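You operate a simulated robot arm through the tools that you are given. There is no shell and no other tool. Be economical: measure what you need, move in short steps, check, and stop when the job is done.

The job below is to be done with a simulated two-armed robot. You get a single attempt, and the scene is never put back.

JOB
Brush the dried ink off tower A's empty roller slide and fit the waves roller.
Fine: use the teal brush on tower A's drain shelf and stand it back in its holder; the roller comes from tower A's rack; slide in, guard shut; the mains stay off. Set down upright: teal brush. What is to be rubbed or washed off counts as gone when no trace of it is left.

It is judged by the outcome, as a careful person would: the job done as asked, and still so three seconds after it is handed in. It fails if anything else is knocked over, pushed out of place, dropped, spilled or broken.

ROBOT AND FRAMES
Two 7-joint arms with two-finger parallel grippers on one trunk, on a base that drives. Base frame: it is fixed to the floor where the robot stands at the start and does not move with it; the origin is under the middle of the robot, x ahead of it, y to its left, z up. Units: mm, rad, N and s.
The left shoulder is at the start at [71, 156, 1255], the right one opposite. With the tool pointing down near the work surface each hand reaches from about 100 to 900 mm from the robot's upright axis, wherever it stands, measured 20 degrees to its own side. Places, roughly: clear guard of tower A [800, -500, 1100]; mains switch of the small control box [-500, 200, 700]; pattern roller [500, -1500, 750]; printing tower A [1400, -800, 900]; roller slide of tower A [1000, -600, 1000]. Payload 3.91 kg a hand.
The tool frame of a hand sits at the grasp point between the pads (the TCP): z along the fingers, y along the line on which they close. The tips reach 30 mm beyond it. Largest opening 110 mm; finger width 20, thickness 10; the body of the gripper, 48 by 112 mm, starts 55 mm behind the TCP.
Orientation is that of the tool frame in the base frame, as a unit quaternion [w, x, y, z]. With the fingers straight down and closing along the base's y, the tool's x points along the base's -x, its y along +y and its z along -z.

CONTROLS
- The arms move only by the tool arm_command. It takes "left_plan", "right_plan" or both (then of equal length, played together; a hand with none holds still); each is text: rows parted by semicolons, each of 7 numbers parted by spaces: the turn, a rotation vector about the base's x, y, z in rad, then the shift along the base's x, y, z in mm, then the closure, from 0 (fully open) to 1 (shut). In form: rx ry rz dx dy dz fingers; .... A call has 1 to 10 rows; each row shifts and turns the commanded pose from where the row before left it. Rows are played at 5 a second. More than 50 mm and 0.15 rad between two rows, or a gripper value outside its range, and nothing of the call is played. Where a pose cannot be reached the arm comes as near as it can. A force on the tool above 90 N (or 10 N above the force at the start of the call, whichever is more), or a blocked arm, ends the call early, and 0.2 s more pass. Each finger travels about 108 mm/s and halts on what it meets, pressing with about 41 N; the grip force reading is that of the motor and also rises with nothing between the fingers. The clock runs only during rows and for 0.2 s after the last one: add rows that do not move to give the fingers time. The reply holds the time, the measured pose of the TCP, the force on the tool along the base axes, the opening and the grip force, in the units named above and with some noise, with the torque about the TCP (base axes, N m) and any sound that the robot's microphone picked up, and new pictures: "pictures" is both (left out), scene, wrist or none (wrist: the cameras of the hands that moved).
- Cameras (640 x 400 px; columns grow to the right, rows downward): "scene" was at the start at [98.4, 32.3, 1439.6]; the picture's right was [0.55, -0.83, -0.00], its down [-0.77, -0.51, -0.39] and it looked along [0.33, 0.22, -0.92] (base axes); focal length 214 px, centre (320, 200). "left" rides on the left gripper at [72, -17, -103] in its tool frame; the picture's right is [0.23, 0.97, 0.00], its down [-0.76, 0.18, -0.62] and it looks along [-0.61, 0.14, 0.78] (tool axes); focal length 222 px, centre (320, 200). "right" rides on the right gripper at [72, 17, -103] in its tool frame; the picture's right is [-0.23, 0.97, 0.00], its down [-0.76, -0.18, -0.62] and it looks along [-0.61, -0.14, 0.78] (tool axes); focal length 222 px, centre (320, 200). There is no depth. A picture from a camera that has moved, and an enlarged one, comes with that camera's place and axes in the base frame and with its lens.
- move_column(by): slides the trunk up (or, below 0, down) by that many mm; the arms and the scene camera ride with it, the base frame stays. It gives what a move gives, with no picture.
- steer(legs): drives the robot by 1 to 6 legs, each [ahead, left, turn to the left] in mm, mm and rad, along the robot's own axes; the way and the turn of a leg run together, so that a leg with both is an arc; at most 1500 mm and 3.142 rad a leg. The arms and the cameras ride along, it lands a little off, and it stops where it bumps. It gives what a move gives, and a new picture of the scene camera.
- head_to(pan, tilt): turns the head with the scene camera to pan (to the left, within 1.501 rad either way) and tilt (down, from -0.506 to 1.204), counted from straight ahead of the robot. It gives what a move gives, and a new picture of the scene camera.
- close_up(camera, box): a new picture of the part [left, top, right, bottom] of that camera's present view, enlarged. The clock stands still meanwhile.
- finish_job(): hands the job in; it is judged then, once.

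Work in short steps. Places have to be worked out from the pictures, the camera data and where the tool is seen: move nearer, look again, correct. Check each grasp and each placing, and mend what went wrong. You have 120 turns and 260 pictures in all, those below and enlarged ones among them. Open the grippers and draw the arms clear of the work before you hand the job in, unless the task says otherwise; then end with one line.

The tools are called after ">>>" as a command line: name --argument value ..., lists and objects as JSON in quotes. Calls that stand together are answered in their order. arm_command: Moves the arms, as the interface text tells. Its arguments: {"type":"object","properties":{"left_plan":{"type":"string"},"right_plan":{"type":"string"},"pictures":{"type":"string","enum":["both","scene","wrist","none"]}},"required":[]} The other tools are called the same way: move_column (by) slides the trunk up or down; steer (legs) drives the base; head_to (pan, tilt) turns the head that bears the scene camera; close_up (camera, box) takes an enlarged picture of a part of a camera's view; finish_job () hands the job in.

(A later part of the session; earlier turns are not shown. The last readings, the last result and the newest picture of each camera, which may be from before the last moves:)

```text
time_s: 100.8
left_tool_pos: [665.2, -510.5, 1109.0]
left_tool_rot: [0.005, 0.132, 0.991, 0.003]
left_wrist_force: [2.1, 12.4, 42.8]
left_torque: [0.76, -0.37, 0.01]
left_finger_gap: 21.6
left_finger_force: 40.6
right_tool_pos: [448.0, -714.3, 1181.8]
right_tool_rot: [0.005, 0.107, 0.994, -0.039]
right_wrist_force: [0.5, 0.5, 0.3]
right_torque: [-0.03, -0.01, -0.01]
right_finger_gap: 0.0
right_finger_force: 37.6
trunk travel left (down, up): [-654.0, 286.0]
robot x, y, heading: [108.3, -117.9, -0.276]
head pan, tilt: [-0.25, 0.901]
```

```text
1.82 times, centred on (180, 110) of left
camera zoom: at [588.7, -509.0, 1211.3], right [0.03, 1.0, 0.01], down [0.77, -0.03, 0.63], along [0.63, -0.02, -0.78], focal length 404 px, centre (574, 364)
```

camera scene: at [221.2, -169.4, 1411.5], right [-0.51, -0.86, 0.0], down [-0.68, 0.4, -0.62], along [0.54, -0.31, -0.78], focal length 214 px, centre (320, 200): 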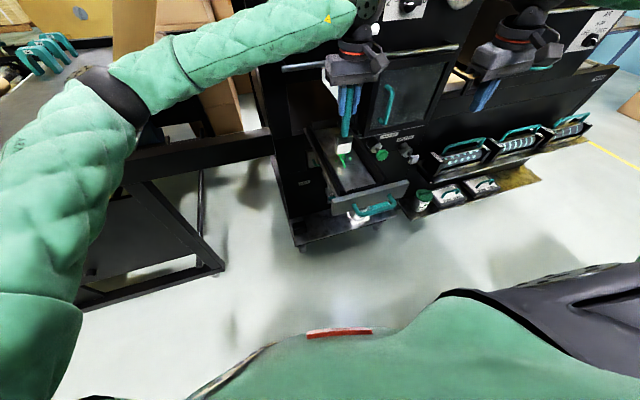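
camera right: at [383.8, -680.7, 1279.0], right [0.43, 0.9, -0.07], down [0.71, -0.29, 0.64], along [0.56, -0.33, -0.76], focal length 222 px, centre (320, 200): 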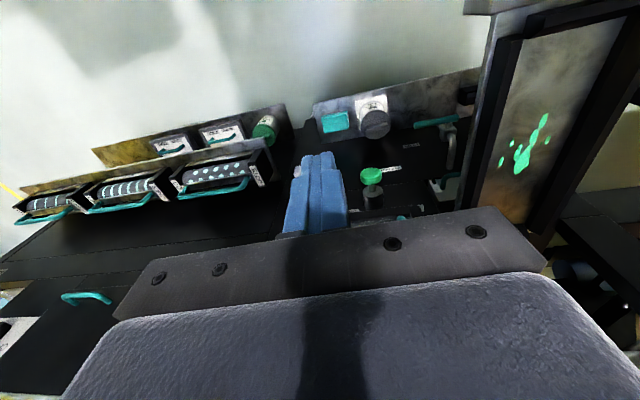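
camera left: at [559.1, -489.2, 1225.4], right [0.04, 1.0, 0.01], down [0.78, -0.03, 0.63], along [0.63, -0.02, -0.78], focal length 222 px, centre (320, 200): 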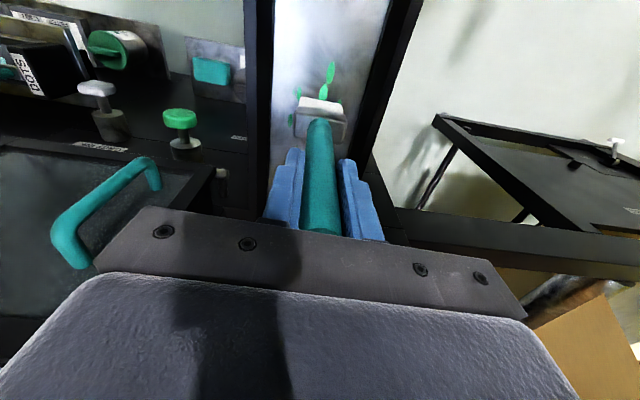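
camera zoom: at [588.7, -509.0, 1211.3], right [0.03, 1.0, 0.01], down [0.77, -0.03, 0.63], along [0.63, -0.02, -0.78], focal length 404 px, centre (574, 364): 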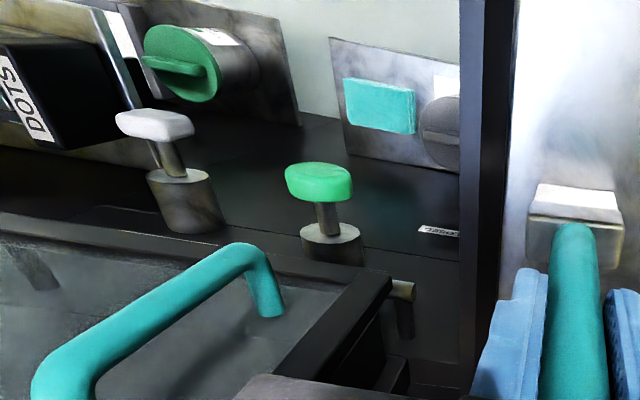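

The slide got pushed in some while brushing. I lift the brush out to the left and inspect.

>>> arm_command --left_plan "0 0 0 0 5 40 0.95;0 0 0 -15 20 40 0.95;0 0 0 -20 44 0 0.95;0 0 0 -20 44 0 0.95;0 0 0 -20 44 0 0.95;0 0 0 -15 44 0 0.95;0 0 0 -10 40 0 0.95;0 0 0 0 0 0 0.95" --pictures "scene"

>>> close_up --camera "right" --box '[440, 20, 640, 240]'

>>> close_up --camera "left" --box '[60, 0, 300, 220]'

```text
time_s: 102.6
left_tool_pos: [565.6, -283.6, 1189.0]
left_tool_rot: [0.002, 0.133, 0.991, 0.004]
left_wrist_force: [-0.3, -0.9, -1.5]
left_torque: [-0.01, 0.02, 0.01]
left_finger_gap: 21.2
left_finger_force: 41.4
right_tool_pos: [449.1, -720.9, 1177.5]
right_tool_rot: [0.002, 0.107, 0.994, -0.037]
right_wrist_force: [0.2, -0.1, 0.8]
right_torque: [0.02, 0.02, -0.05]
right_finger_gap: 0.0
right_finger_force: 37.6
trunk travel left (down, up): [-654.0, 286.0]
robot x, y, heading: [106.2, -113.8, -0.282]
head pan, tilt: [-0.25, 0.901]
camera scene: at [221.6, -170.4, 1411.4], right [-0.51, -0.86, 0.0], down [-0.68, 0.4, -0.62], along [0.54, -0.31, -0.78], focal length 214 px, centre (320, 200)
```

scene: 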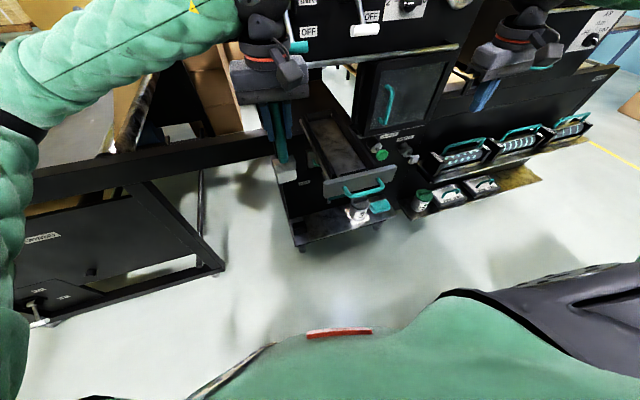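

```text
1.82 times, centred on (540, 130) of right
camera zoom: at [383.9, -680.7, 1278.9], right [0.43, 0.9, -0.07], down [0.71, -0.29, 0.64], along [0.56, -0.33, -0.76], focal length 404 px, centre (-80, 327)
```

zoom: 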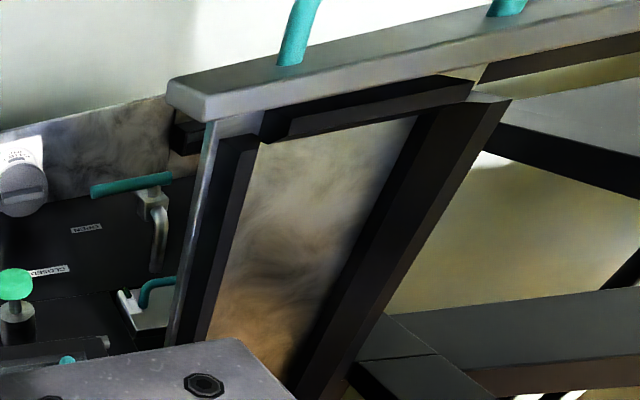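

```text
1.82 times, centred on (180, 110) of left
camera zoom: at [489.8, -279.8, 1291.6], right [0.04, 1.0, 0.01], down [0.78, -0.03, 0.63], along [0.63, -0.02, -0.78], focal length 404 px, centre (574, 364)
```

zoom: 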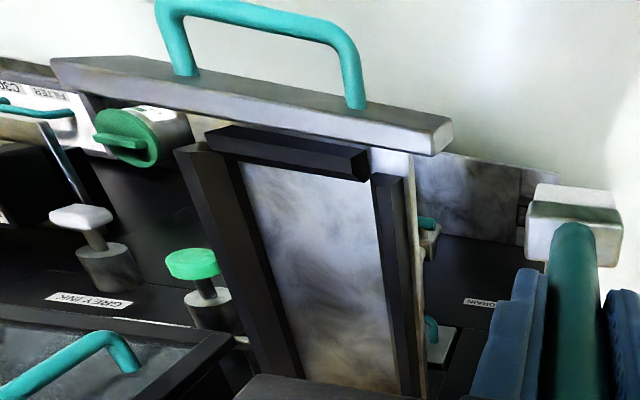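

No green is visible from either hand. I check the rear part of the well too from the scene camera.

>>> close_up --camera "scene" --box '[290, 100, 400, 200]'

```text
4.00 times, centred on (345, 150) of scene
camera zoom: at [221.6, -170.4, 1411.4], right [-0.51, -0.86, 0.0], down [-0.68, 0.4, -0.62], along [0.54, -0.31, -0.78], focal length 858 px, centre (220, 400)
```

zoom: 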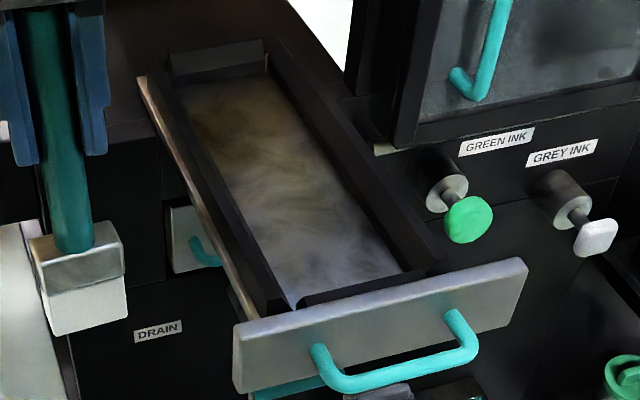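

The whole floor is clean. Now the brush goes back: I spread the hands a little, drive forward to the earlier stance and lower the trunk.

>>> arm_command --left_plan "0 0 0 -20 20 0 0.95;0 0 0 -20 20 0 0.95;0 0 0 0 0 0 0.95" --right_plan "0 0 0 -30 0 0 1;0 0 0 -30 -5 0 1;0 0 0 -10 -5 0 1" --pictures "none"

>>> steer --legs '[[100, 4, 0]]'

>>> move_column --by -360

>>> head_to --pan 0.1 --tilt 0.9

```text
time_s: 103.4
left_tool_pos: [525.5, -241.5, 1188.7]
left_tool_rot: [0.003, 0.132, 0.991, 0.004]
left_wrist_force: [0.1, -1.0, -0.4]
left_torque: [-0.02, 0.02, 0.0]
left_finger_gap: 21.2
left_finger_force: 41.0
right_tool_pos: [379.0, -728.9, 1179.1]
right_tool_rot: [0.002, 0.107, 0.994, -0.037]
right_wrist_force: [0.5, 0.8, -0.2]
right_torque: [-0.01, -0.03, 0.01]
right_finger_gap: 0.0
right_finger_force: 37.6
trunk travel left (down, up): [-654.0, 286.0]
robot x, y, heading: [110.9, -117.0, -0.278]
head pan, tilt: [-0.25, 0.901]
```

```text
time_s: 104.6
left_tool_pos: [626.2, -267.6, 1188.2]
left_tool_rot: [0.003, 0.135, 0.991, 0.004]
left_wrist_force: [0.3, -0.5, -2.4]
left_torque: [-0.03, 0.03, 0.01]
left_finger_gap: 21.3
left_finger_force: 41.2
right_tool_pos: [476.9, -754.9, 1179.7]
right_tool_rot: [0.002, 0.109, 0.993, -0.038]
right_wrist_force: [1.1, -0.9, 0.6]
right_torque: [0.02, 0.01, 0.02]
right_finger_gap: 0.0
right_finger_force: 37.9
trunk travel left (down, up): [-654.0, 286.0]
robot x, y, heading: [209.4, -140.9, -0.285]
head pan, tilt: [-0.25, 0.901]
camera scene: at [321.2, -194.2, 1411.5], right [-0.51, -0.86, 0.0], down [-0.68, 0.4, -0.62], along [0.53, -0.32, -0.78], focal length 214 px, centre (320, 200)
```

scene: 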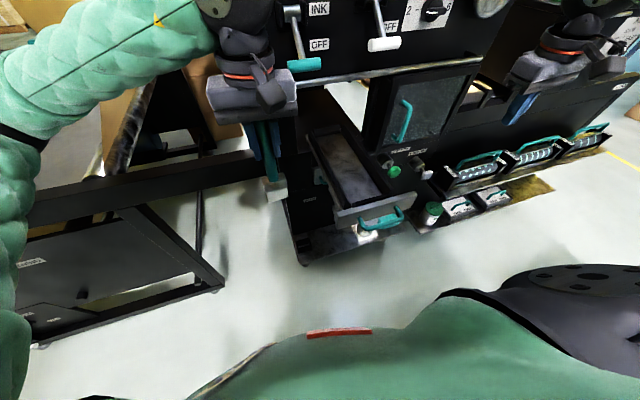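

```text
time_s: 108.1
left_tool_pos: [625.3, -267.6, 828.7]
left_tool_rot: [0.004, 0.135, 0.991, 0.004]
left_wrist_force: [-0.2, 0.0, -0.8]
left_torque: [0.03, 0.0, -0.03]
left_finger_gap: 21.2
left_finger_force: 41.4
right_tool_pos: [475.7, -754.1, 818.7]
right_tool_rot: [0.003, 0.108, 0.993, -0.038]
right_wrist_force: [0.1, -0.4, -0.4]
right_torque: [-0.01, 0.04, 0.0]
right_finger_gap: 0.1
right_finger_force: 37.5
trunk travel left (down, up): [-294.0, 646.0]
robot x, y, heading: [213.9, -140.9, -0.287]
head pan, tilt: [-0.25, 0.901]
```

```text
time_s: 108.9
left_tool_pos: [624.3, -267.0, 829.3]
left_tool_rot: [0.003, 0.135, 0.991, 0.004]
left_wrist_force: [-0.2, 0.0, -1.3]
left_torque: [0.0, -0.01, -0.03]
left_finger_gap: 21.1
left_finger_force: 40.9
right_tool_pos: [475.9, -755.0, 819.4]
right_tool_rot: [0.004, 0.109, 0.993, -0.037]
right_wrist_force: [0.0, 0.0, -0.4]
right_torque: [0.01, -0.02, -0.01]
right_finger_gap: 0.0
right_finger_force: 37.5
trunk travel left (down, up): [-294.0, 646.0]
robot x, y, heading: [208.5, -144.2, -0.283]
head pan, tilt: [0.099, 0.901]
camera scene: at [329.2, -169.3, 1051.6], right [-0.18, -0.98, 0.0], down [-0.77, 0.14, -0.62], along [0.61, -0.11, -0.78], focal length 214 px, centre (320, 200)
```

scene: 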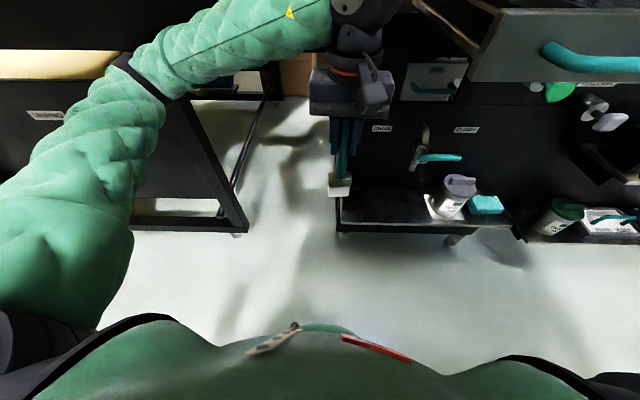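

I retrace the path: forward along the left of the slide, down, then over the holder, and look before inserting.

>>> arm_command --left_plan "0 0 0 37 -15 0 0.95;0 0 0 37 -15 0 0.95;0 0 0 37 -15 0 0.95;0 0 0 37 -16 0 0.95;0 0 0 0 0 -40 0.95;0 0 0 0 0 -40 0.95;0 0 0 0 0 -40 0.95;0 0 0 -5 -17 -13 0.95;0 0 0 -6 -17 -6 0.95;0 0 0 0 0 0 0.95" --pictures "both"

>>> close_up --camera "left" --box '[240, 30, 420, 180]'

>>> close_up --camera "scene" --box '[310, 100, 410, 230]'

```text
time_s: 111.1
left_tool_pos: [763.4, -361.3, 694.5]
left_tool_rot: [0.003, 0.135, 0.991, 0.004]
left_wrist_force: [-1.2, -0.2, -0.5]
left_torque: [-0.01, 0.01, 0.03]
left_finger_gap: 21.3
left_finger_force: 41.0
right_tool_pos: [475.2, -753.6, 819.1]
right_tool_rot: [0.002, 0.109, 0.993, -0.038]
right_wrist_force: [0.1, -0.1, 0.3]
right_torque: [-0.01, -0.01, 0.01]
right_finger_gap: 0.2
right_finger_force: 38.0
trunk travel left (down, up): [-294.0, 646.0]
robot x, y, heading: [211.4, -145.7, -0.284]
head pan, tilt: [0.099, 0.901]
camera scene: at [329.3, -169.2, 1051.6], right [-0.18, -0.98, 0.0], down [-0.77, 0.14, -0.62], along [0.61, -0.11, -0.78], focal length 214 px, centre (320, 200)
camera left: at [687.4, -358.4, 795.4], right [0.04, 1.0, 0.01], down [0.78, -0.04, 0.63], along [0.63, -0.02, -0.78], focal length 222 px, centre (320, 200)
```

scene: 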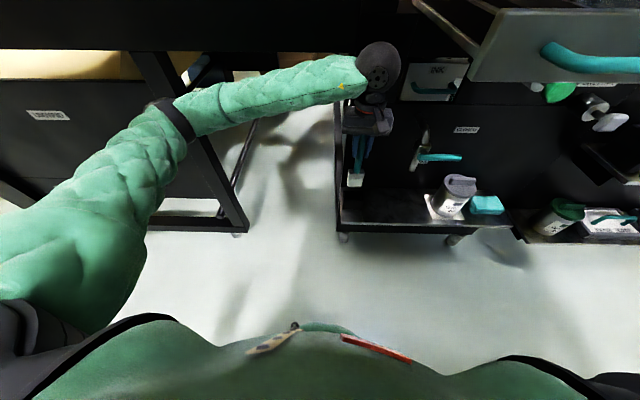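
left: 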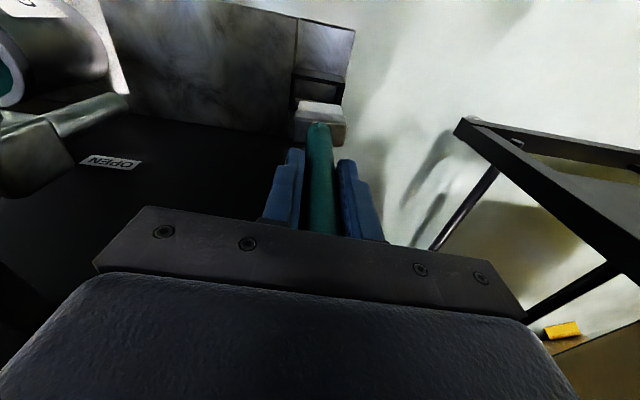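

```text
2.67 times, centred on (330, 105) of left
camera zoom: at [687.4, -358.4, 795.4], right [0.04, 1.0, 0.01], down [0.78, -0.04, 0.63], along [0.63, -0.02, -0.78], focal length 592 px, centre (293, 453)
```

zoom: 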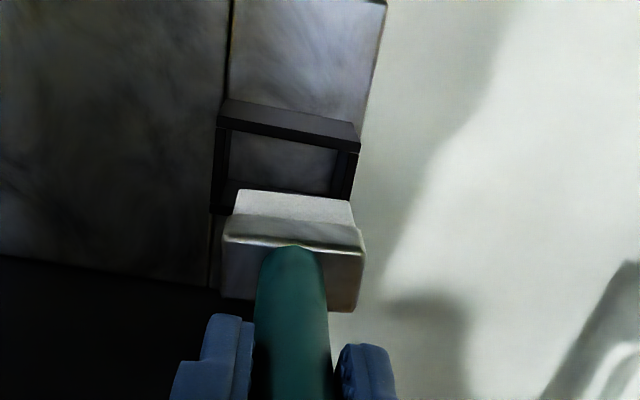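

```text
3.08 times, centred on (360, 165) of scene
camera zoom: at [329.3, -169.2, 1051.6], right [-0.18, -0.98, 0.0], down [-0.77, 0.14, -0.62], along [0.61, -0.11, -0.78], focal length 660 px, centre (197, 308)
```

zoom: 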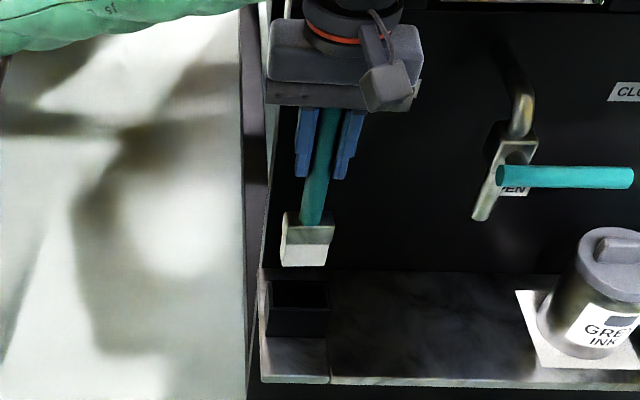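

The head sits above the open holder with matching angle. I lower with a 1 mm correction.

>>> arm_command --left_plan "0 0 0 -1 -1 -10 0.95;0 0 0 0 0 -15 0.95;0 0 0 0 0 -15 0.95;0 0 0 0 0 -10 0.95;0 0 0 0 0 0 0.95" --pictures "none"

>>> close_up --camera "left" --box '[240, 30, 420, 180]'

>>> close_up --camera "scene" --box '[310, 100, 410, 230]'

```text
time_s: 112.3
left_tool_pos: [762.3, -361.7, 640.3]
left_tool_rot: [0.003, 0.134, 0.991, 0.004]
left_wrist_force: [0.6, -0.4, -0.4]
left_torque: [-0.03, -0.02, 0.0]
left_finger_gap: 21.4
left_finger_force: 41.4
right_tool_pos: [475.4, -754.8, 819.2]
right_tool_rot: [0.002, 0.109, 0.993, -0.039]
right_wrist_force: [0.6, 0.1, -0.5]
right_torque: [0.0, -0.01, 0.04]
right_finger_gap: 0.1
right_finger_force: 37.5
trunk travel left (down, up): [-294.0, 646.0]
robot x, y, heading: [207.1, -139.2, -0.288]
head pan, tilt: [0.099, 0.901]
```

```text
2.67 times, centred on (330, 105) of left
camera zoom: at [686.2, -358.6, 743.4], right [0.04, 1.0, 0.01], down [0.78, -0.04, 0.63], along [0.63, -0.02, -0.78], focal length 592 px, centre (293, 453)
```

zoom: 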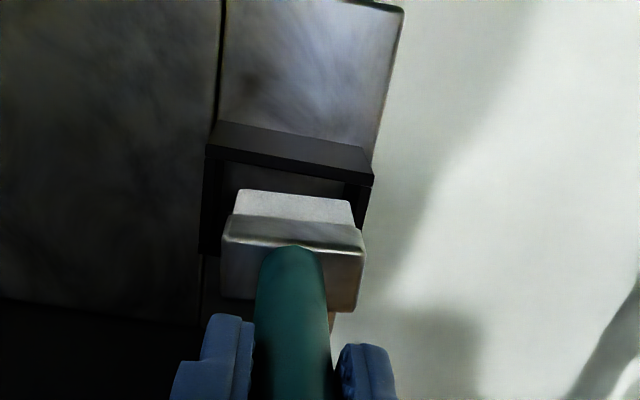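

```text
3.08 times, centred on (360, 165) of scene
camera zoom: at [329.3, -169.3, 1051.6], right [-0.18, -0.98, 0.0], down [-0.77, 0.14, -0.62], along [0.61, -0.11, -0.78], focal length 660 px, centre (197, 308)
```

zoom: 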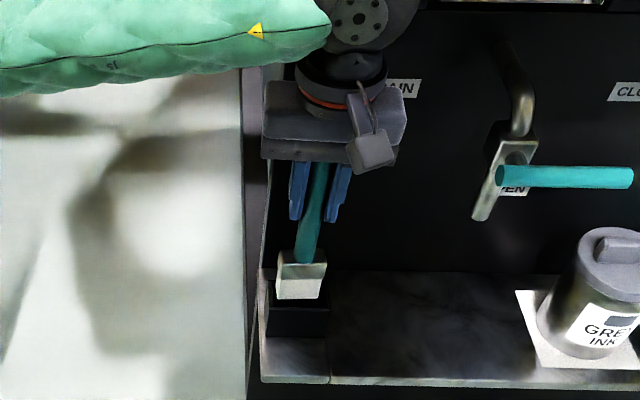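

Entering the holder. I lower the remaining ~50 mm.

>>> arm_command --left_plan "0 0 0 0 0 -12 0.95;0 0 0 0 0 -12 0.95;0 0 0 0 0 -12 0.95;0 0 0 0 0 -8 0.95;0 0 0 0 0 -3 0.95;0 0 0 0 0 0 0.95" --pictures "none"

>>> close_up --camera "left" --box '[240, 30, 420, 180]'

>>> close_up --camera "scene" --box '[310, 100, 410, 230]'

```text
time_s: 113.7
left_tool_pos: [760.4, -361.2, 594.6]
left_tool_rot: [0.003, 0.136, 0.991, 0.004]
left_wrist_force: [0.4, -0.1, -0.7]
left_torque: [-0.01, 0.0, 0.03]
left_finger_gap: 21.2
left_finger_force: 41.2
right_tool_pos: [475.0, -754.5, 819.1]
right_tool_rot: [0.003, 0.11, 0.993, -0.039]
right_wrist_force: [-0.1, -0.5, -0.6]
right_torque: [-0.05, -0.04, 0.01]
right_finger_gap: 0.1
right_finger_force: 37.7
trunk travel left (down, up): [-294.0, 646.0]
robot x, y, heading: [207.3, -144.1, -0.283]
head pan, tilt: [0.099, 0.901]
```

```text
2.67 times, centred on (330, 105) of left
camera zoom: at [684.5, -358.4, 697.2], right [0.04, 1.0, 0.01], down [0.78, -0.04, 0.63], along [0.63, -0.02, -0.78], focal length 592 px, centre (293, 453)
```

zoom: 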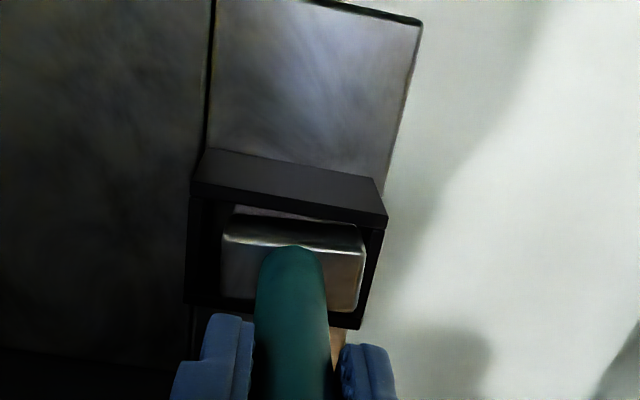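

```text
3.08 times, centred on (360, 165) of scene
camera zoom: at [329.3, -169.3, 1051.5], right [-0.18, -0.98, 0.0], down [-0.77, 0.14, -0.62], along [0.61, -0.11, -0.78], focal length 660 px, centre (197, 308)
```

zoom: 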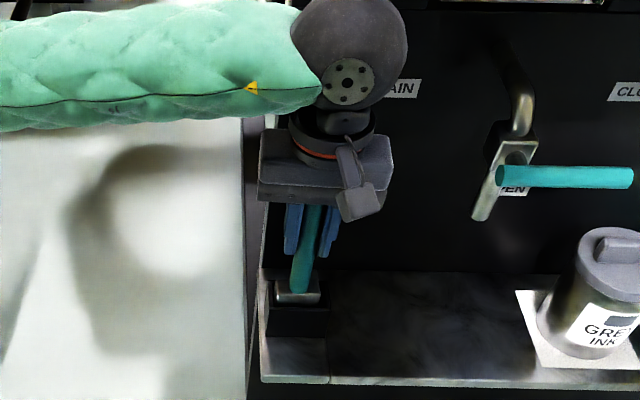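

It is in the holder; I lower a few millimetres more until it seats, then release.

>>> arm_command --left_plan "0 0 0 1 -1 -3 0.95;0 0 0 0 0 -3 0.95;0 0 0 0 0 -2 0.95;0 0 0 0 0 0 0.95" --pictures "none"

```text
time_s: 114.7
left_tool_pos: [759.9, -363.0, 585.2]
left_tool_rot: [0.003, 0.136, 0.991, 0.004]
left_wrist_force: [0.3, 0.1, 0.1]
left_torque: [0.0, 0.01, 0.01]
left_finger_gap: 21.4
left_finger_force: 41.0
right_tool_pos: [475.2, -754.0, 820.0]
right_tool_rot: [0.003, 0.11, 0.993, -0.038]
right_wrist_force: [0.2, 0.8, -0.2]
right_torque: [-0.01, 0.01, 0.01]
right_finger_gap: 0.0
right_finger_force: 37.0
trunk travel left (down, up): [-294.0, 646.0]
robot x, y, heading: [210.1, -141.4, -0.282]
head pan, tilt: [0.099, 0.901]
```

>>> arm_command --left_plan "0 0 0 0 0 -3 0.95;0 0 0 0 0 -3 0.95;0 0 0 0 0 0 0.95" --pictures "wrist"

```text
time_s: 115.5
left_tool_pos: [759.7, -362.9, 584.8]
left_tool_rot: [0.007, 0.134, 0.991, 0.002]
left_wrist_force: [4.4, 9.6, 65.2]
left_torque: [0.17, -0.51, 0.05]
left_finger_gap: 21.8
left_finger_force: 40.3
right_tool_pos: [474.0, -754.3, 823.2]
right_tool_rot: [0.005, 0.109, 0.993, -0.038]
right_wrist_force: [-0.6, 0.3, 0.5]
right_torque: [-0.02, 0.0, 0.0]
right_finger_gap: 0.1
right_finger_force: 37.9
trunk travel left (down, up): [-294.0, 646.0]
robot x, y, heading: [209.1, -142.4, -0.283]
head pan, tilt: [0.099, 0.901]
camera left: at [683.8, -359.7, 686.4], right [0.04, 1.0, 0.0], down [0.77, -0.03, 0.63], along [0.63, -0.02, -0.77], focal length 222 px, centre (320, 200)
```

left: 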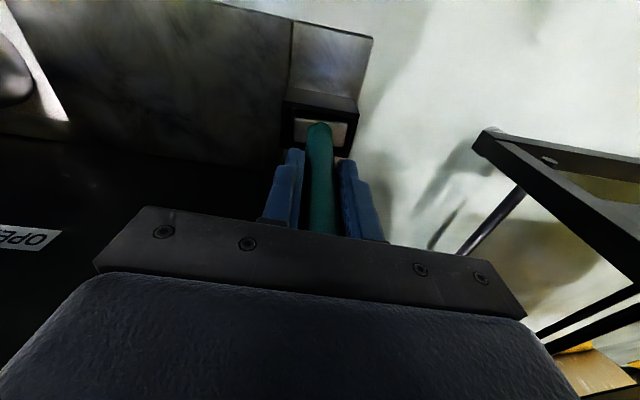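

Seated (65 N). I relieve the pressure, open the fingers gently, and raise with a leftward shift at the top.

>>> arm_command --left_plan "0 0 0 0 0 4 0.95;0 0 0 0 0 0 0.6;0 0 0 0 0 0 0.3;0 0 0 0 0 0 0.3;0 0 0 0 0 25 0.3;0 0 0 0 0 30 0.3;0 0 0 3 12 30 0.3;0 0 0 4 14 35 0.3;0 0 0 4 14 40 0.3;0 0 0 0 0 40 0.3" --pictures "both"

```text
time_s: 117.7
left_tool_pos: [770.8, -325.5, 784.3]
left_tool_rot: [0.003, 0.134, 0.991, 0.004]
left_wrist_force: [0.3, 0.1, 0.0]
left_torque: [-0.01, 0.0, -0.04]
left_finger_gap: 76.9
left_finger_force: 0.0
right_tool_pos: [475.6, -754.2, 819.3]
right_tool_rot: [0.003, 0.109, 0.993, -0.038]
right_wrist_force: [0.9, -0.5, -0.2]
right_torque: [-0.01, 0.03, 0.01]
right_finger_gap: 0.2
right_finger_force: 37.2
trunk travel left (down, up): [-294.0, 646.0]
robot x, y, heading: [204.6, -145.4, -0.285]
head pan, tilt: [0.099, 0.901]
camera scene: at [329.0, -169.3, 1051.5], right [-0.18, -0.98, 0.0], down [-0.77, 0.14, -0.62], along [0.61, -0.11, -0.78], focal length 214 px, centre (320, 200)
camera left: at [695.2, -320.6, 886.6], right [0.04, 1.0, 0.01], down [0.78, -0.04, 0.63], along [0.63, -0.02, -0.78], focal length 222 px, centre (320, 200)
```

scene: 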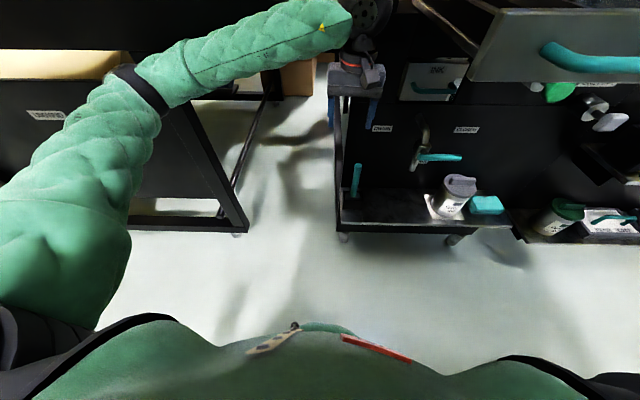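
left: 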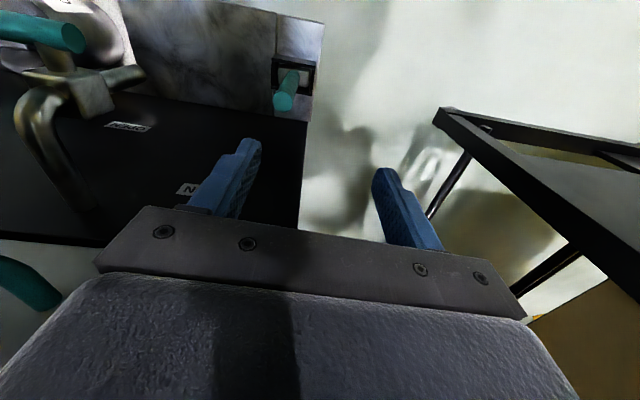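

Brush stands in its holder. I withdraw the left hand, back off, and drive right toward the rack (waves handle estimated near (390,-1565,878)).

>>> arm_command --left_plan "0 0 0 -40 16 0 0.3;0 0 0 -40 16 0 0;0 0 0 -40 16 0 0;0 0 0 -40 16 0 0;0 0 0 -40 16 0 0" --pictures "none"

>>> steer --legs '[[-250, 0, 0], [0, -1150, 0]]'

>>> move_column --by 300

>>> head_to --pan -0.25 --tilt 0.8

```text
time_s: 118.9
left_tool_pos: [572.1, -246.9, 783.4]
left_tool_rot: [0.003, 0.135, 0.991, 0.004]
left_wrist_force: [0.0, -0.3, -0.3]
left_torque: [-0.01, 0.0, -0.02]
left_finger_gap: 110.3
left_finger_force: 0.0
right_tool_pos: [475.7, -754.8, 819.6]
right_tool_rot: [0.002, 0.109, 0.993, -0.038]
right_wrist_force: [0.7, 0.1, -0.2]
right_torque: [-0.04, -0.01, 0.05]
right_finger_gap: 0.1
right_finger_force: 37.7
trunk travel left (down, up): [-294.0, 646.0]
robot x, y, heading: [206.6, -140.6, -0.282]
head pan, tilt: [0.099, 0.901]
```

```text
time_s: 126.2
left_tool_pos: [7.9, -1296.7, 783.1]
left_tool_rot: [0.004, 0.135, 0.991, 0.004]
left_wrist_force: [0.5, -0.7, -0.3]
left_torque: [-0.01, 0.02, -0.02]
left_finger_gap: 110.3
left_finger_force: 0.2
right_tool_pos: [-89.1, -1804.3, 820.7]
right_tool_rot: [0.002, 0.11, 0.993, -0.038]
right_wrist_force: [0.4, 0.3, 0.2]
right_torque: [0.01, -0.01, -0.02]
right_finger_gap: 0.2
right_finger_force: 37.7
trunk travel left (down, up): [-294.0, 646.0]
robot x, y, heading: [-359.7, -1187.6, -0.281]
head pan, tilt: [0.099, 0.901]
camera scene: at [-234.8, -1218.2, 1051.6], right [-0.18, -0.98, 0.0], down [-0.77, 0.14, -0.62], along [0.61, -0.11, -0.78], focal length 214 px, centre (320, 200)
```

scene: 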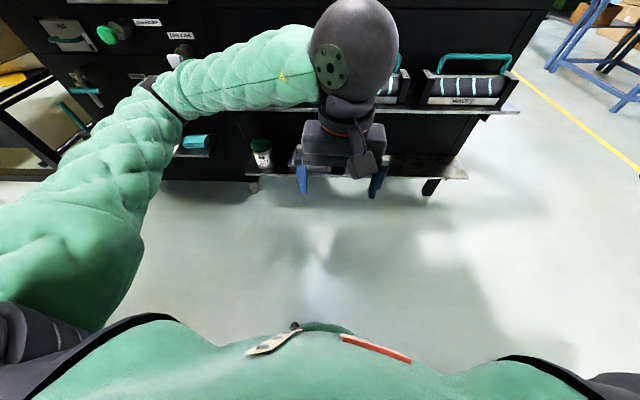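

```text
time_s: 129.2
left_tool_pos: [8.8, -1295.7, 1082.4]
left_tool_rot: [0.003, 0.135, 0.991, 0.004]
left_wrist_force: [-1.1, -0.1, -0.5]
left_torque: [-0.03, 0.0, 0.03]
left_finger_gap: 110.1
left_finger_force: 0.0
right_tool_pos: [-88.6, -1804.2, 1120.2]
right_tool_rot: [0.003, 0.11, 0.993, -0.038]
right_wrist_force: [0.6, 0.2, 0.1]
right_torque: [0.0, 0.03, -0.01]
right_finger_gap: 0.0
right_finger_force: 37.8
trunk travel left (down, up): [-594.0, 346.0]
robot x, y, heading: [-354.9, -1192.6, -0.283]
head pan, tilt: [0.099, 0.901]
```

```text
time_s: 130.1
left_tool_pos: [8.0, -1295.8, 1083.5]
left_tool_rot: [0.004, 0.135, 0.991, 0.003]
left_wrist_force: [0.6, 0.0, 0.2]
left_torque: [-0.01, 0.03, 0.05]
left_finger_gap: 110.0
left_finger_force: 0.1
right_tool_pos: [-88.7, -1803.3, 1119.5]
right_tool_rot: [0.004, 0.111, 0.993, -0.037]
right_wrist_force: [-0.3, 0.5, 0.0]
right_torque: [-0.01, 0.01, 0.02]
right_finger_gap: 0.0
right_finger_force: 38.0
trunk travel left (down, up): [-594.0, 346.0]
robot x, y, heading: [-351.6, -1194.8, -0.287]
head pan, tilt: [-0.25, 0.799]
camera scene: at [-239.4, -1245.3, 1359.5], right [-0.51, -0.86, 0.0], down [-0.62, 0.36, -0.7], along [0.6, -0.35, -0.72], focal length 214 px, centre (320, 200)
```

scene: 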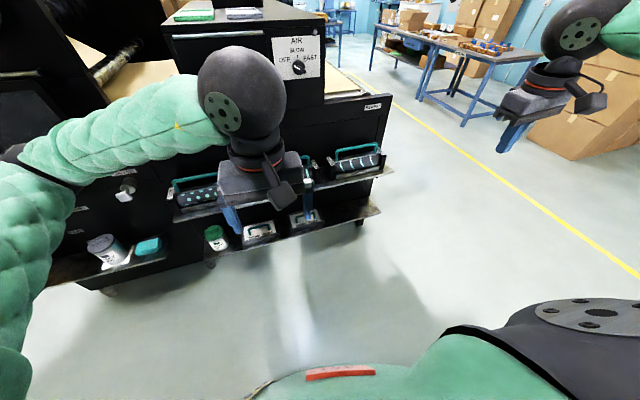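

The waves roller is the rightmost one, right of the left hand in view. I move the left hand away to the left and drive closer.

>>> arm_command --left_plan "0 0 0 5 40 10 0;0 0 0 5 40 10 0;0 0 0 5 40 10 0;0 0 0 5 40 10 0;0 0 0 5 40 10 0;0 0 0 0 0 0 0" --right_plan "0 0 0 20 40 0 0;0 0 0 20 40 0 0;0 0 0 20 40 0 0;0 0 0 20 40 0 0;0 0 0 20 40 0 0;0 0 0 0 0 0 0" --pictures "none"

>>> steer --legs '[[150, -160, 0.03]]'

>>> close_up --camera "right" --box '[0, 0, 640, 400]'

```text
time_s: 131.5
left_tool_pos: [80.3, -1135.7, 1162.2]
left_tool_rot: [0.002, 0.135, 0.991, 0.005]
left_wrist_force: [0.2, -0.5, 0.0]
left_torque: [0.04, 0.0, 0.02]
left_finger_gap: 110.2
left_finger_force: 0.0
left hand out of reach, approached as far as the arm can: row 1, 2, 3, 4, 5
right_tool_pos: [11.8, -1603.8, 1119.7]
right_tool_rot: [0.002, 0.109, 0.993, -0.037]
right_wrist_force: [-1.1, -0.4, -0.3]
right_torque: [0.04, 0.01, 0.0]
right_finger_gap: 110.1
right_finger_force: 0.0
trunk travel left (down, up): [-594.0, 346.0]
robot x, y, heading: [-357.1, -1194.1, -0.289]
head pan, tilt: [-0.25, 0.799]
```

```text
time_s: 133.2
left_tool_pos: [178.3, -1321.8, 1161.0]
left_tool_rot: [0.001, 0.124, 0.992, 0.005]
left_wrist_force: [0.2, -0.5, -0.3]
left_torque: [0.04, 0.01, 0.0]
left_finger_gap: 110.1
left_finger_force: 0.1
right_tool_pos: [120.5, -1790.8, 1121.7]
right_tool_rot: [0.001, 0.098, 0.994, -0.038]
right_wrist_force: [0.1, -0.4, -0.4]
right_torque: [-0.02, -0.01, 0.0]
right_finger_gap: 110.2
right_finger_force: 0.1
trunk travel left (down, up): [-594.0, 346.0]
robot x, y, heading: [-256.1, -1389.9, -0.267]
head pan, tilt: [-0.25, 0.799]
camera scene: at [-138.5, -1440.8, 1359.4], right [-0.49, -0.87, 0.0], down [-0.63, 0.35, -0.7], along [0.61, -0.34, -0.72], focal length 214 px, centre (320, 200)
```

scene: 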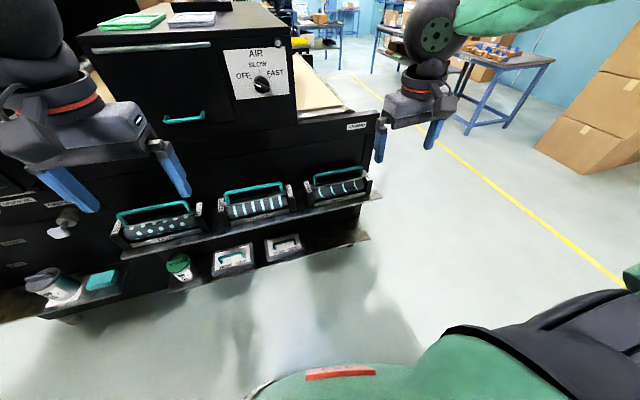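

```text
1.00 times, centred on (320, 200) of right (not enlarged: the box is as wide or as high as the picture)
camera zoom: at [53.6, -1753.0, 1222.3], right [0.41, 0.91, -0.07], down [0.71, -0.28, 0.64], along [0.57, -0.32, -0.76], focal length 222 px, centre (320, 200)
```

zoom: 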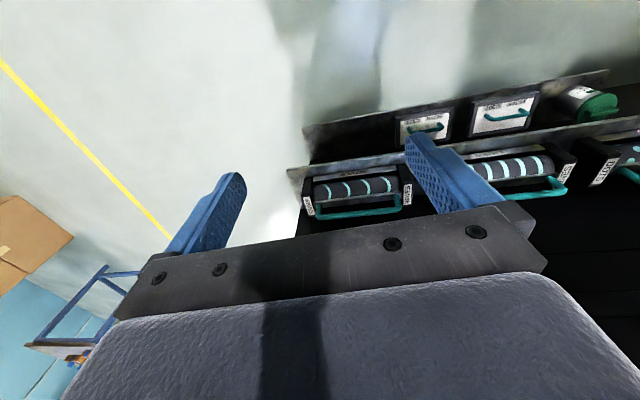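

Waves handle triangulates to (438,-1844,797). I drive nearer and, in free space, yaw the right hand a quarter turn so that it closes across the bar.

>>> steer --legs '[[170, -50, 0]]'

>>> arm_command --right_plan "0 0 0.149 0 0 0 0;0 0 0.149 0 0 0 0;0 0 0.149 0 0 0 0;0 0 0.149 0 0 0 0;0 0 0.149 0 0 0 0;0 0 0.149 0 0 0 0;0 0 0.149 0 0 0 0;0 0 0.149 0 0 0 0;0 0 0.149 0 0 0 0;0 0 0.149 0 0 0 0" --pictures "both"

```text
time_s: 134.7
left_tool_pos: [328.2, -1414.7, 1161.8]
left_tool_rot: [0.002, 0.124, 0.992, 0.004]
left_wrist_force: [0.9, -0.3, -0.8]
left_torque: [0.0, 0.02, -0.02]
left_finger_gap: 110.0
left_finger_force: 0.0
right_tool_pos: [268.9, -1885.5, 1120.8]
right_tool_rot: [0.002, 0.098, 0.994, -0.037]
right_wrist_force: [1.3, -0.4, -1.1]
right_torque: [-0.04, 0.03, 0.0]
right_finger_gap: 109.9
right_finger_force: 0.1
trunk travel left (down, up): [-594.0, 346.0]
robot x, y, heading: [-107.7, -1479.6, -0.263]
head pan, tilt: [-0.25, 0.799]
camera scene: at [11.2, -1534.3, 1359.3], right [-0.49, -0.87, 0.0], down [-0.63, 0.35, -0.7], along [0.61, -0.34, -0.72], focal length 214 px, centre (320, 200)
```

scene: 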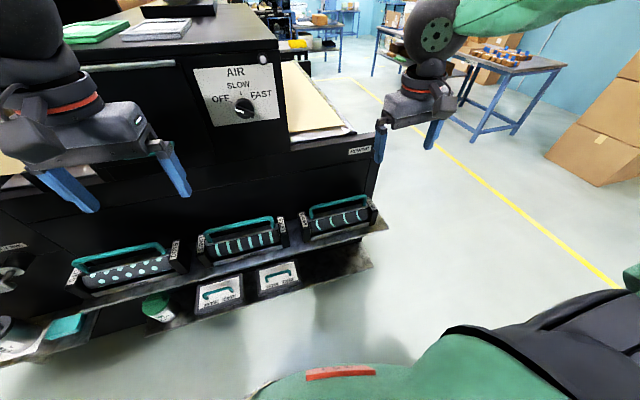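

```text
time_s: 136.8
left_tool_pos: [327.9, -1414.5, 1161.7]
left_tool_rot: [0.002, 0.124, 0.992, 0.004]
left_wrist_force: [-0.4, -0.2, 0.4]
left_torque: [0.01, -0.02, 0.03]
left_finger_gap: 109.8
left_finger_force: 0.1
right_tool_pos: [269.2, -1886.4, 1122.6]
right_tool_rot: [0.028, -0.602, 0.798, -0.025]
right_wrist_force: [-0.3, 0.2, 0.3]
right_torque: [0.0, 0.01, -0.03]
right_finger_gap: 109.9
right_finger_force: 0.0
trunk travel left (down, up): [-594.0, 346.0]
robot x, y, heading: [-109.8, -1479.5, -0.259]
head pan, tilt: [-0.25, 0.799]
camera scene: at [9.7, -1533.6, 1359.5], right [-0.49, -0.87, 0.0], down [-0.63, 0.35, -0.7], along [0.61, -0.34, -0.72], focal length 214 px, centre (320, 200)
camera right: at [225.5, -1949.3, 1223.0], right [-0.87, 0.48, -0.07], down [0.33, 0.69, 0.65], along [0.36, 0.54, -0.76], focal length 222 px, centre (320, 200)
```

scene: 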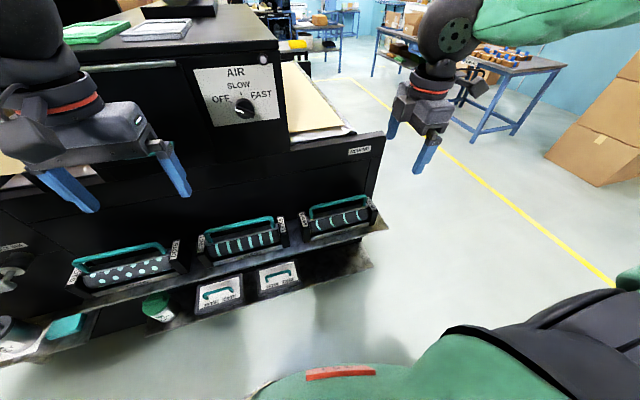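
right: 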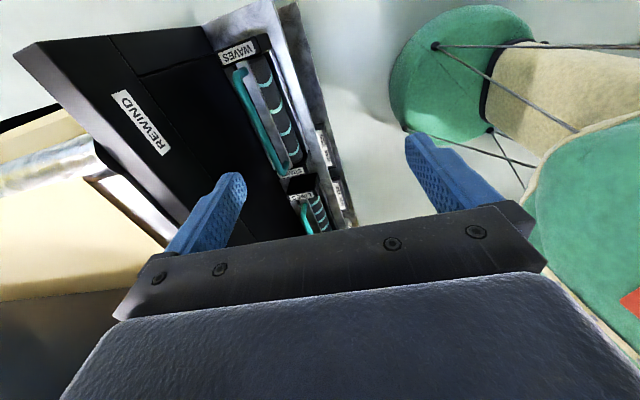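

The yaw turned out fine. I enlarge the roller in both views to locate its handle better.

>>> close_up --camera "right" --box '[200, 20, 360, 240]'

>>> close_up --camera "scene" --box '[280, 170, 400, 250]'

```text
1.82 times, centred on (280, 130) of right
camera zoom: at [225.5, -1949.3, 1223.0], right [-0.87, 0.48, -0.07], down [0.33, 0.69, 0.65], along [0.36, 0.54, -0.76], focal length 404 px, centre (393, 327)
```

zoom: 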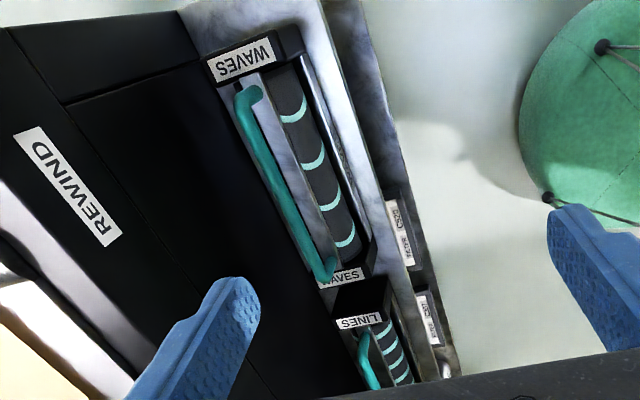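

```text
5.00 times, centred on (340, 210) of scene
camera zoom: at [9.7, -1533.6, 1359.5], right [-0.49, -0.87, 0.0], down [-0.63, 0.35, -0.7], along [0.61, -0.34, -0.72], focal length 1072 px, centre (220, 150)
```

zoom: 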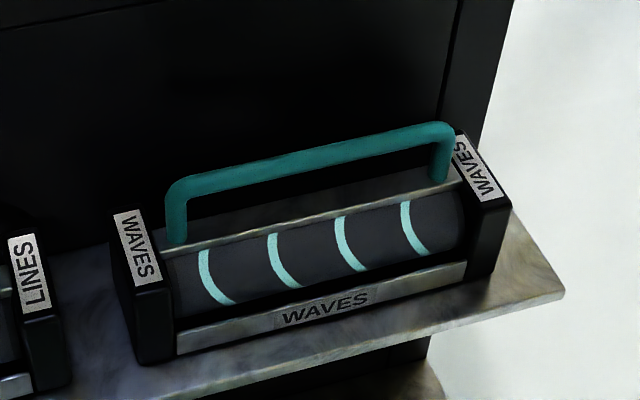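

The handle bar is roughly centred at (448,-1858,780). I move the hand above it and look again.

>>> arm_command --right_plan "0 0 0.02 34 6 -28 0;0 0 0.02 34 6 -28 0;0 0 0.02 34 6 -28 0;0 0 0 34 6 -28 0;0 0 0 34 6 -28 0;0 0 0 0 0 0 0" --pictures "both"

>>> close_up --camera "scene" --box '[280, 140, 420, 240]'

```text
time_s: 138.2
left_tool_pos: [327.1, -1414.4, 1162.6]
left_tool_rot: [0.002, 0.124, 0.992, 0.003]
left_wrist_force: [-0.4, 0.1, 0.3]
left_torque: [0.04, -0.02, -0.02]
left_finger_gap: 110.0
left_finger_force: 0.0
right_tool_pos: [435.9, -1852.4, 980.5]
right_tool_rot: [0.029, -0.626, 0.779, -0.025]
right_wrist_force: [-0.3, -0.5, -0.2]
right_torque: [0.02, -0.02, -0.01]
right_finger_gap: 109.7
right_finger_force: 0.0
trunk travel left (down, up): [-594.0, 346.0]
robot x, y, heading: [-108.8, -1483.1, -0.262]
head pan, tilt: [-0.25, 0.799]
camera scene: at [8.6, -1533.4, 1359.6], right [-0.49, -0.87, 0.0], down [-0.62, 0.35, -0.7], along [0.61, -0.34, -0.72], focal length 214 px, centre (320, 200)
camera right: at [397.1, -1919.4, 1081.7], right [-0.9, 0.43, -0.07], down [0.29, 0.71, 0.65], along [0.33, 0.56, -0.76], focal length 222 px, centre (320, 200)
```

scene: 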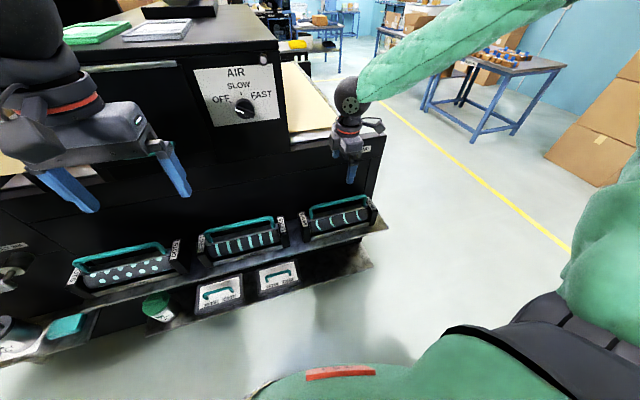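
right: 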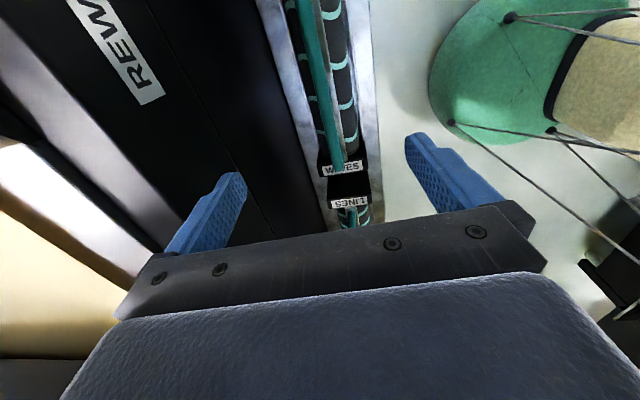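

```text
4.00 times, centred on (350, 190) of scene
camera zoom: at [8.6, -1533.4, 1359.6], right [-0.49, -0.87, 0.0], down [-0.62, 0.35, -0.7], along [0.61, -0.34, -0.72], focal length 858 px, centre (200, 240)
```

zoom: 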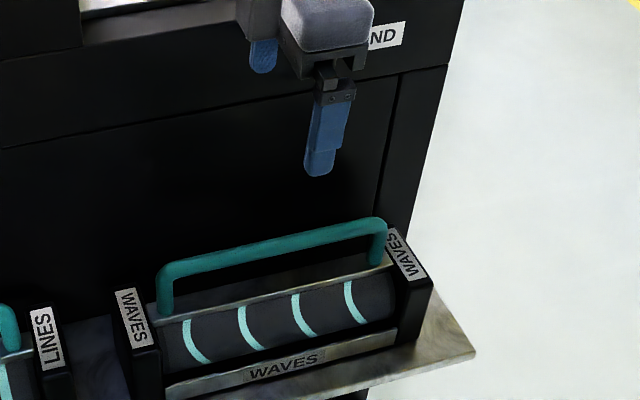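

Both views agree: bar from (470,-1759) to (432,-1967), z ≈785, centre (451,-1863). I centre over it, straighten the small tilt and descend to about z 850.

>>> arm_command --right_plan "0 0.038 0 8 -6 -30 0;0 0.037 0 8 -6 -35 0;0 0 0 0 0 -35 0;0 0 0 0 0 -30 0;0 0 0 0 0 0 0" --pictures "both"

>>> close_up --camera "scene" --box '[280, 140, 420, 240]'

```text
time_s: 139.4
left_tool_pos: [326.7, -1414.3, 1162.6]
left_tool_rot: [0.003, 0.125, 0.992, 0.003]
left_wrist_force: [0.9, 0.6, 0.0]
left_torque: [0.0, 0.01, -0.02]
left_finger_gap: 109.7
left_finger_force: 0.1
right_tool_pos: [453.2, -1865.2, 850.0]
right_tool_rot: [0.0, -0.626, 0.78, -0.001]
right_wrist_force: [0.0, 0.4, 0.3]
right_torque: [0.0, -0.02, 0.0]
right_finger_gap: 109.8
right_finger_force: 0.1
trunk travel left (down, up): [-594.0, 346.0]
robot x, y, heading: [-107.3, -1480.2, -0.262]
head pan, tilt: [-0.25, 0.799]
camera scene: at [9.3, -1533.1, 1359.6], right [-0.49, -0.87, 0.0], down [-0.63, 0.35, -0.7], along [0.61, -0.34, -0.72], focal length 214 px, centre (320, 200)
camera right: at [421.4, -1932.6, 952.8], right [-0.9, 0.43, 0.0], down [0.34, 0.71, 0.62], along [0.27, 0.56, -0.78], focal length 222 px, centre (320, 200)
```

scene: 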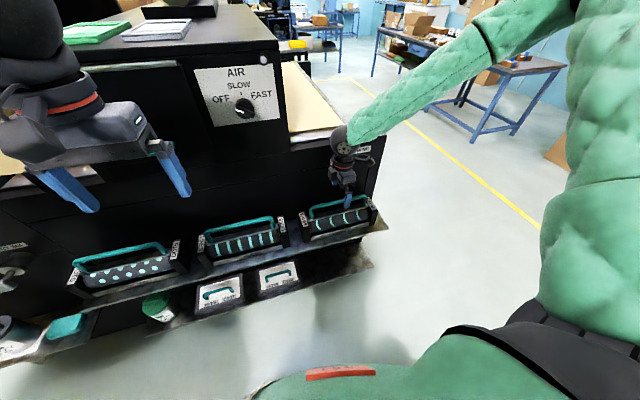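
right: 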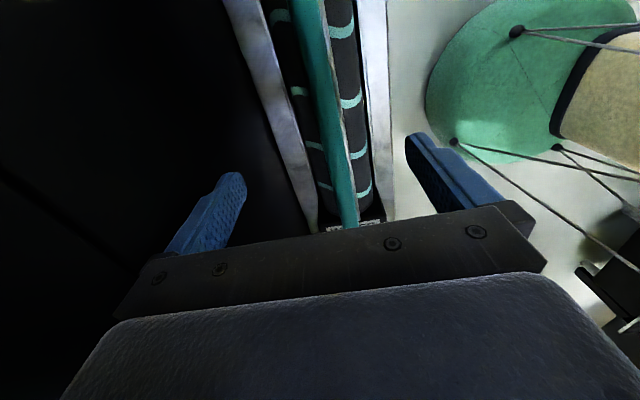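

```text
4.00 times, centred on (350, 190) of scene
camera zoom: at [9.3, -1533.1, 1359.6], right [-0.49, -0.87, 0.0], down [-0.63, 0.35, -0.7], along [0.61, -0.34, -0.72], focal length 858 px, centre (200, 240)
```

zoom: 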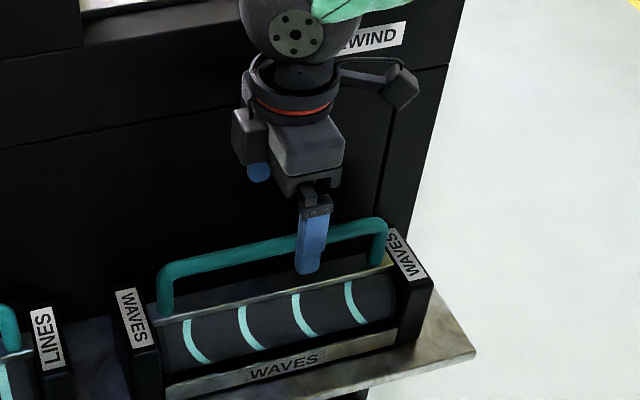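

The bar is between the fingers and centred. I descend to z≈784 with a 5 mm shift toward the robot, then close.

>>> arm_command --right_plan "0 0 0 -3 1 -25 0;0 0 0 -2 0 -25 0;0 0 0 0 0 -16 0;0 0 0 0 0 0 0;0 0 0 0 0 0 0.9;0 0 0 0 0 0 0.95;0 0 0 0 0 0 0.95;0 0 0 0 0 0 0.95" --pictures "both"

>>> close_up --camera "scene" --box '[280, 140, 420, 240]'

```text
time_s: 141.2
left_tool_pos: [327.4, -1414.1, 1160.5]
left_tool_rot: [0.001, 0.124, 0.992, 0.004]
left_wrist_force: [-0.4, 0.5, -0.5]
left_torque: [0.0, -0.03, 0.0]
left_finger_gap: 110.1
left_finger_force: 0.1
right_tool_pos: [450.4, -1866.2, 783.6]
right_tool_rot: [-0.001, -0.626, 0.78, 0.0]
right_wrist_force: [-1.9, 0.8, -0.4]
right_torque: [-0.12, -0.04, -0.01]
right_finger_gap: 15.7
right_finger_force: 41.1
trunk travel left (down, up): [-594.0, 346.0]
robot x, y, heading: [-110.7, -1480.6, -0.26]
head pan, tilt: [-0.25, 0.799]
camera scene: at [9.9, -1533.4, 1359.4], right [-0.49, -0.87, 0.0], down [-0.63, 0.35, -0.7], along [0.61, -0.34, -0.72], focal length 214 px, centre (320, 200)
camera right: at [418.3, -1932.9, 887.6], right [-0.9, 0.43, 0.0], down [0.34, 0.71, 0.62], along [0.27, 0.56, -0.78], focal length 222 px, centre (320, 200)
```

scene: 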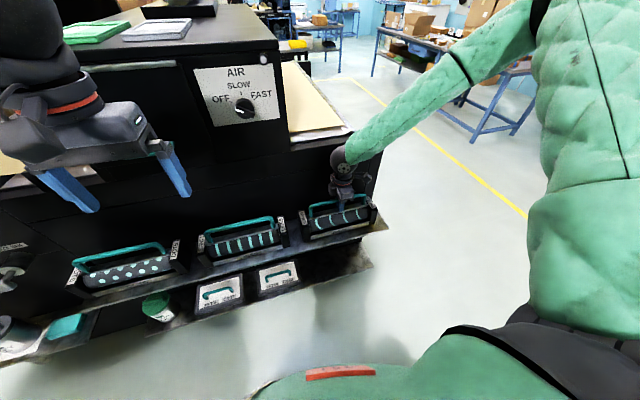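
right: 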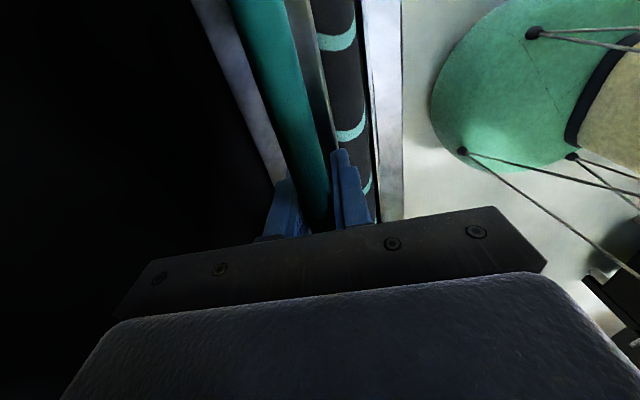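

```text
4.00 times, centred on (350, 190) of scene
camera zoom: at [9.9, -1533.4, 1359.4], right [-0.49, -0.87, 0.0], down [-0.63, 0.35, -0.7], along [0.61, -0.34, -0.72], focal length 858 px, centre (200, 240)
```

zoom: 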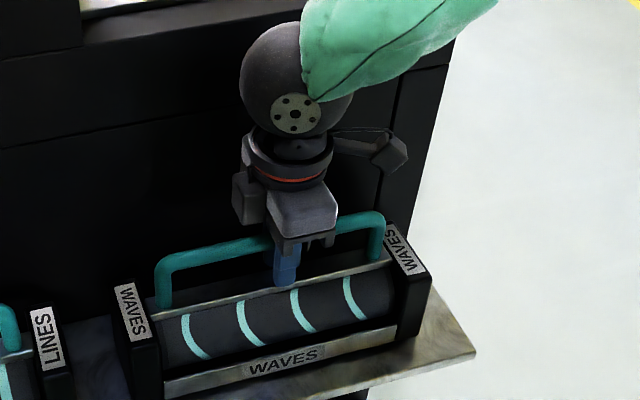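

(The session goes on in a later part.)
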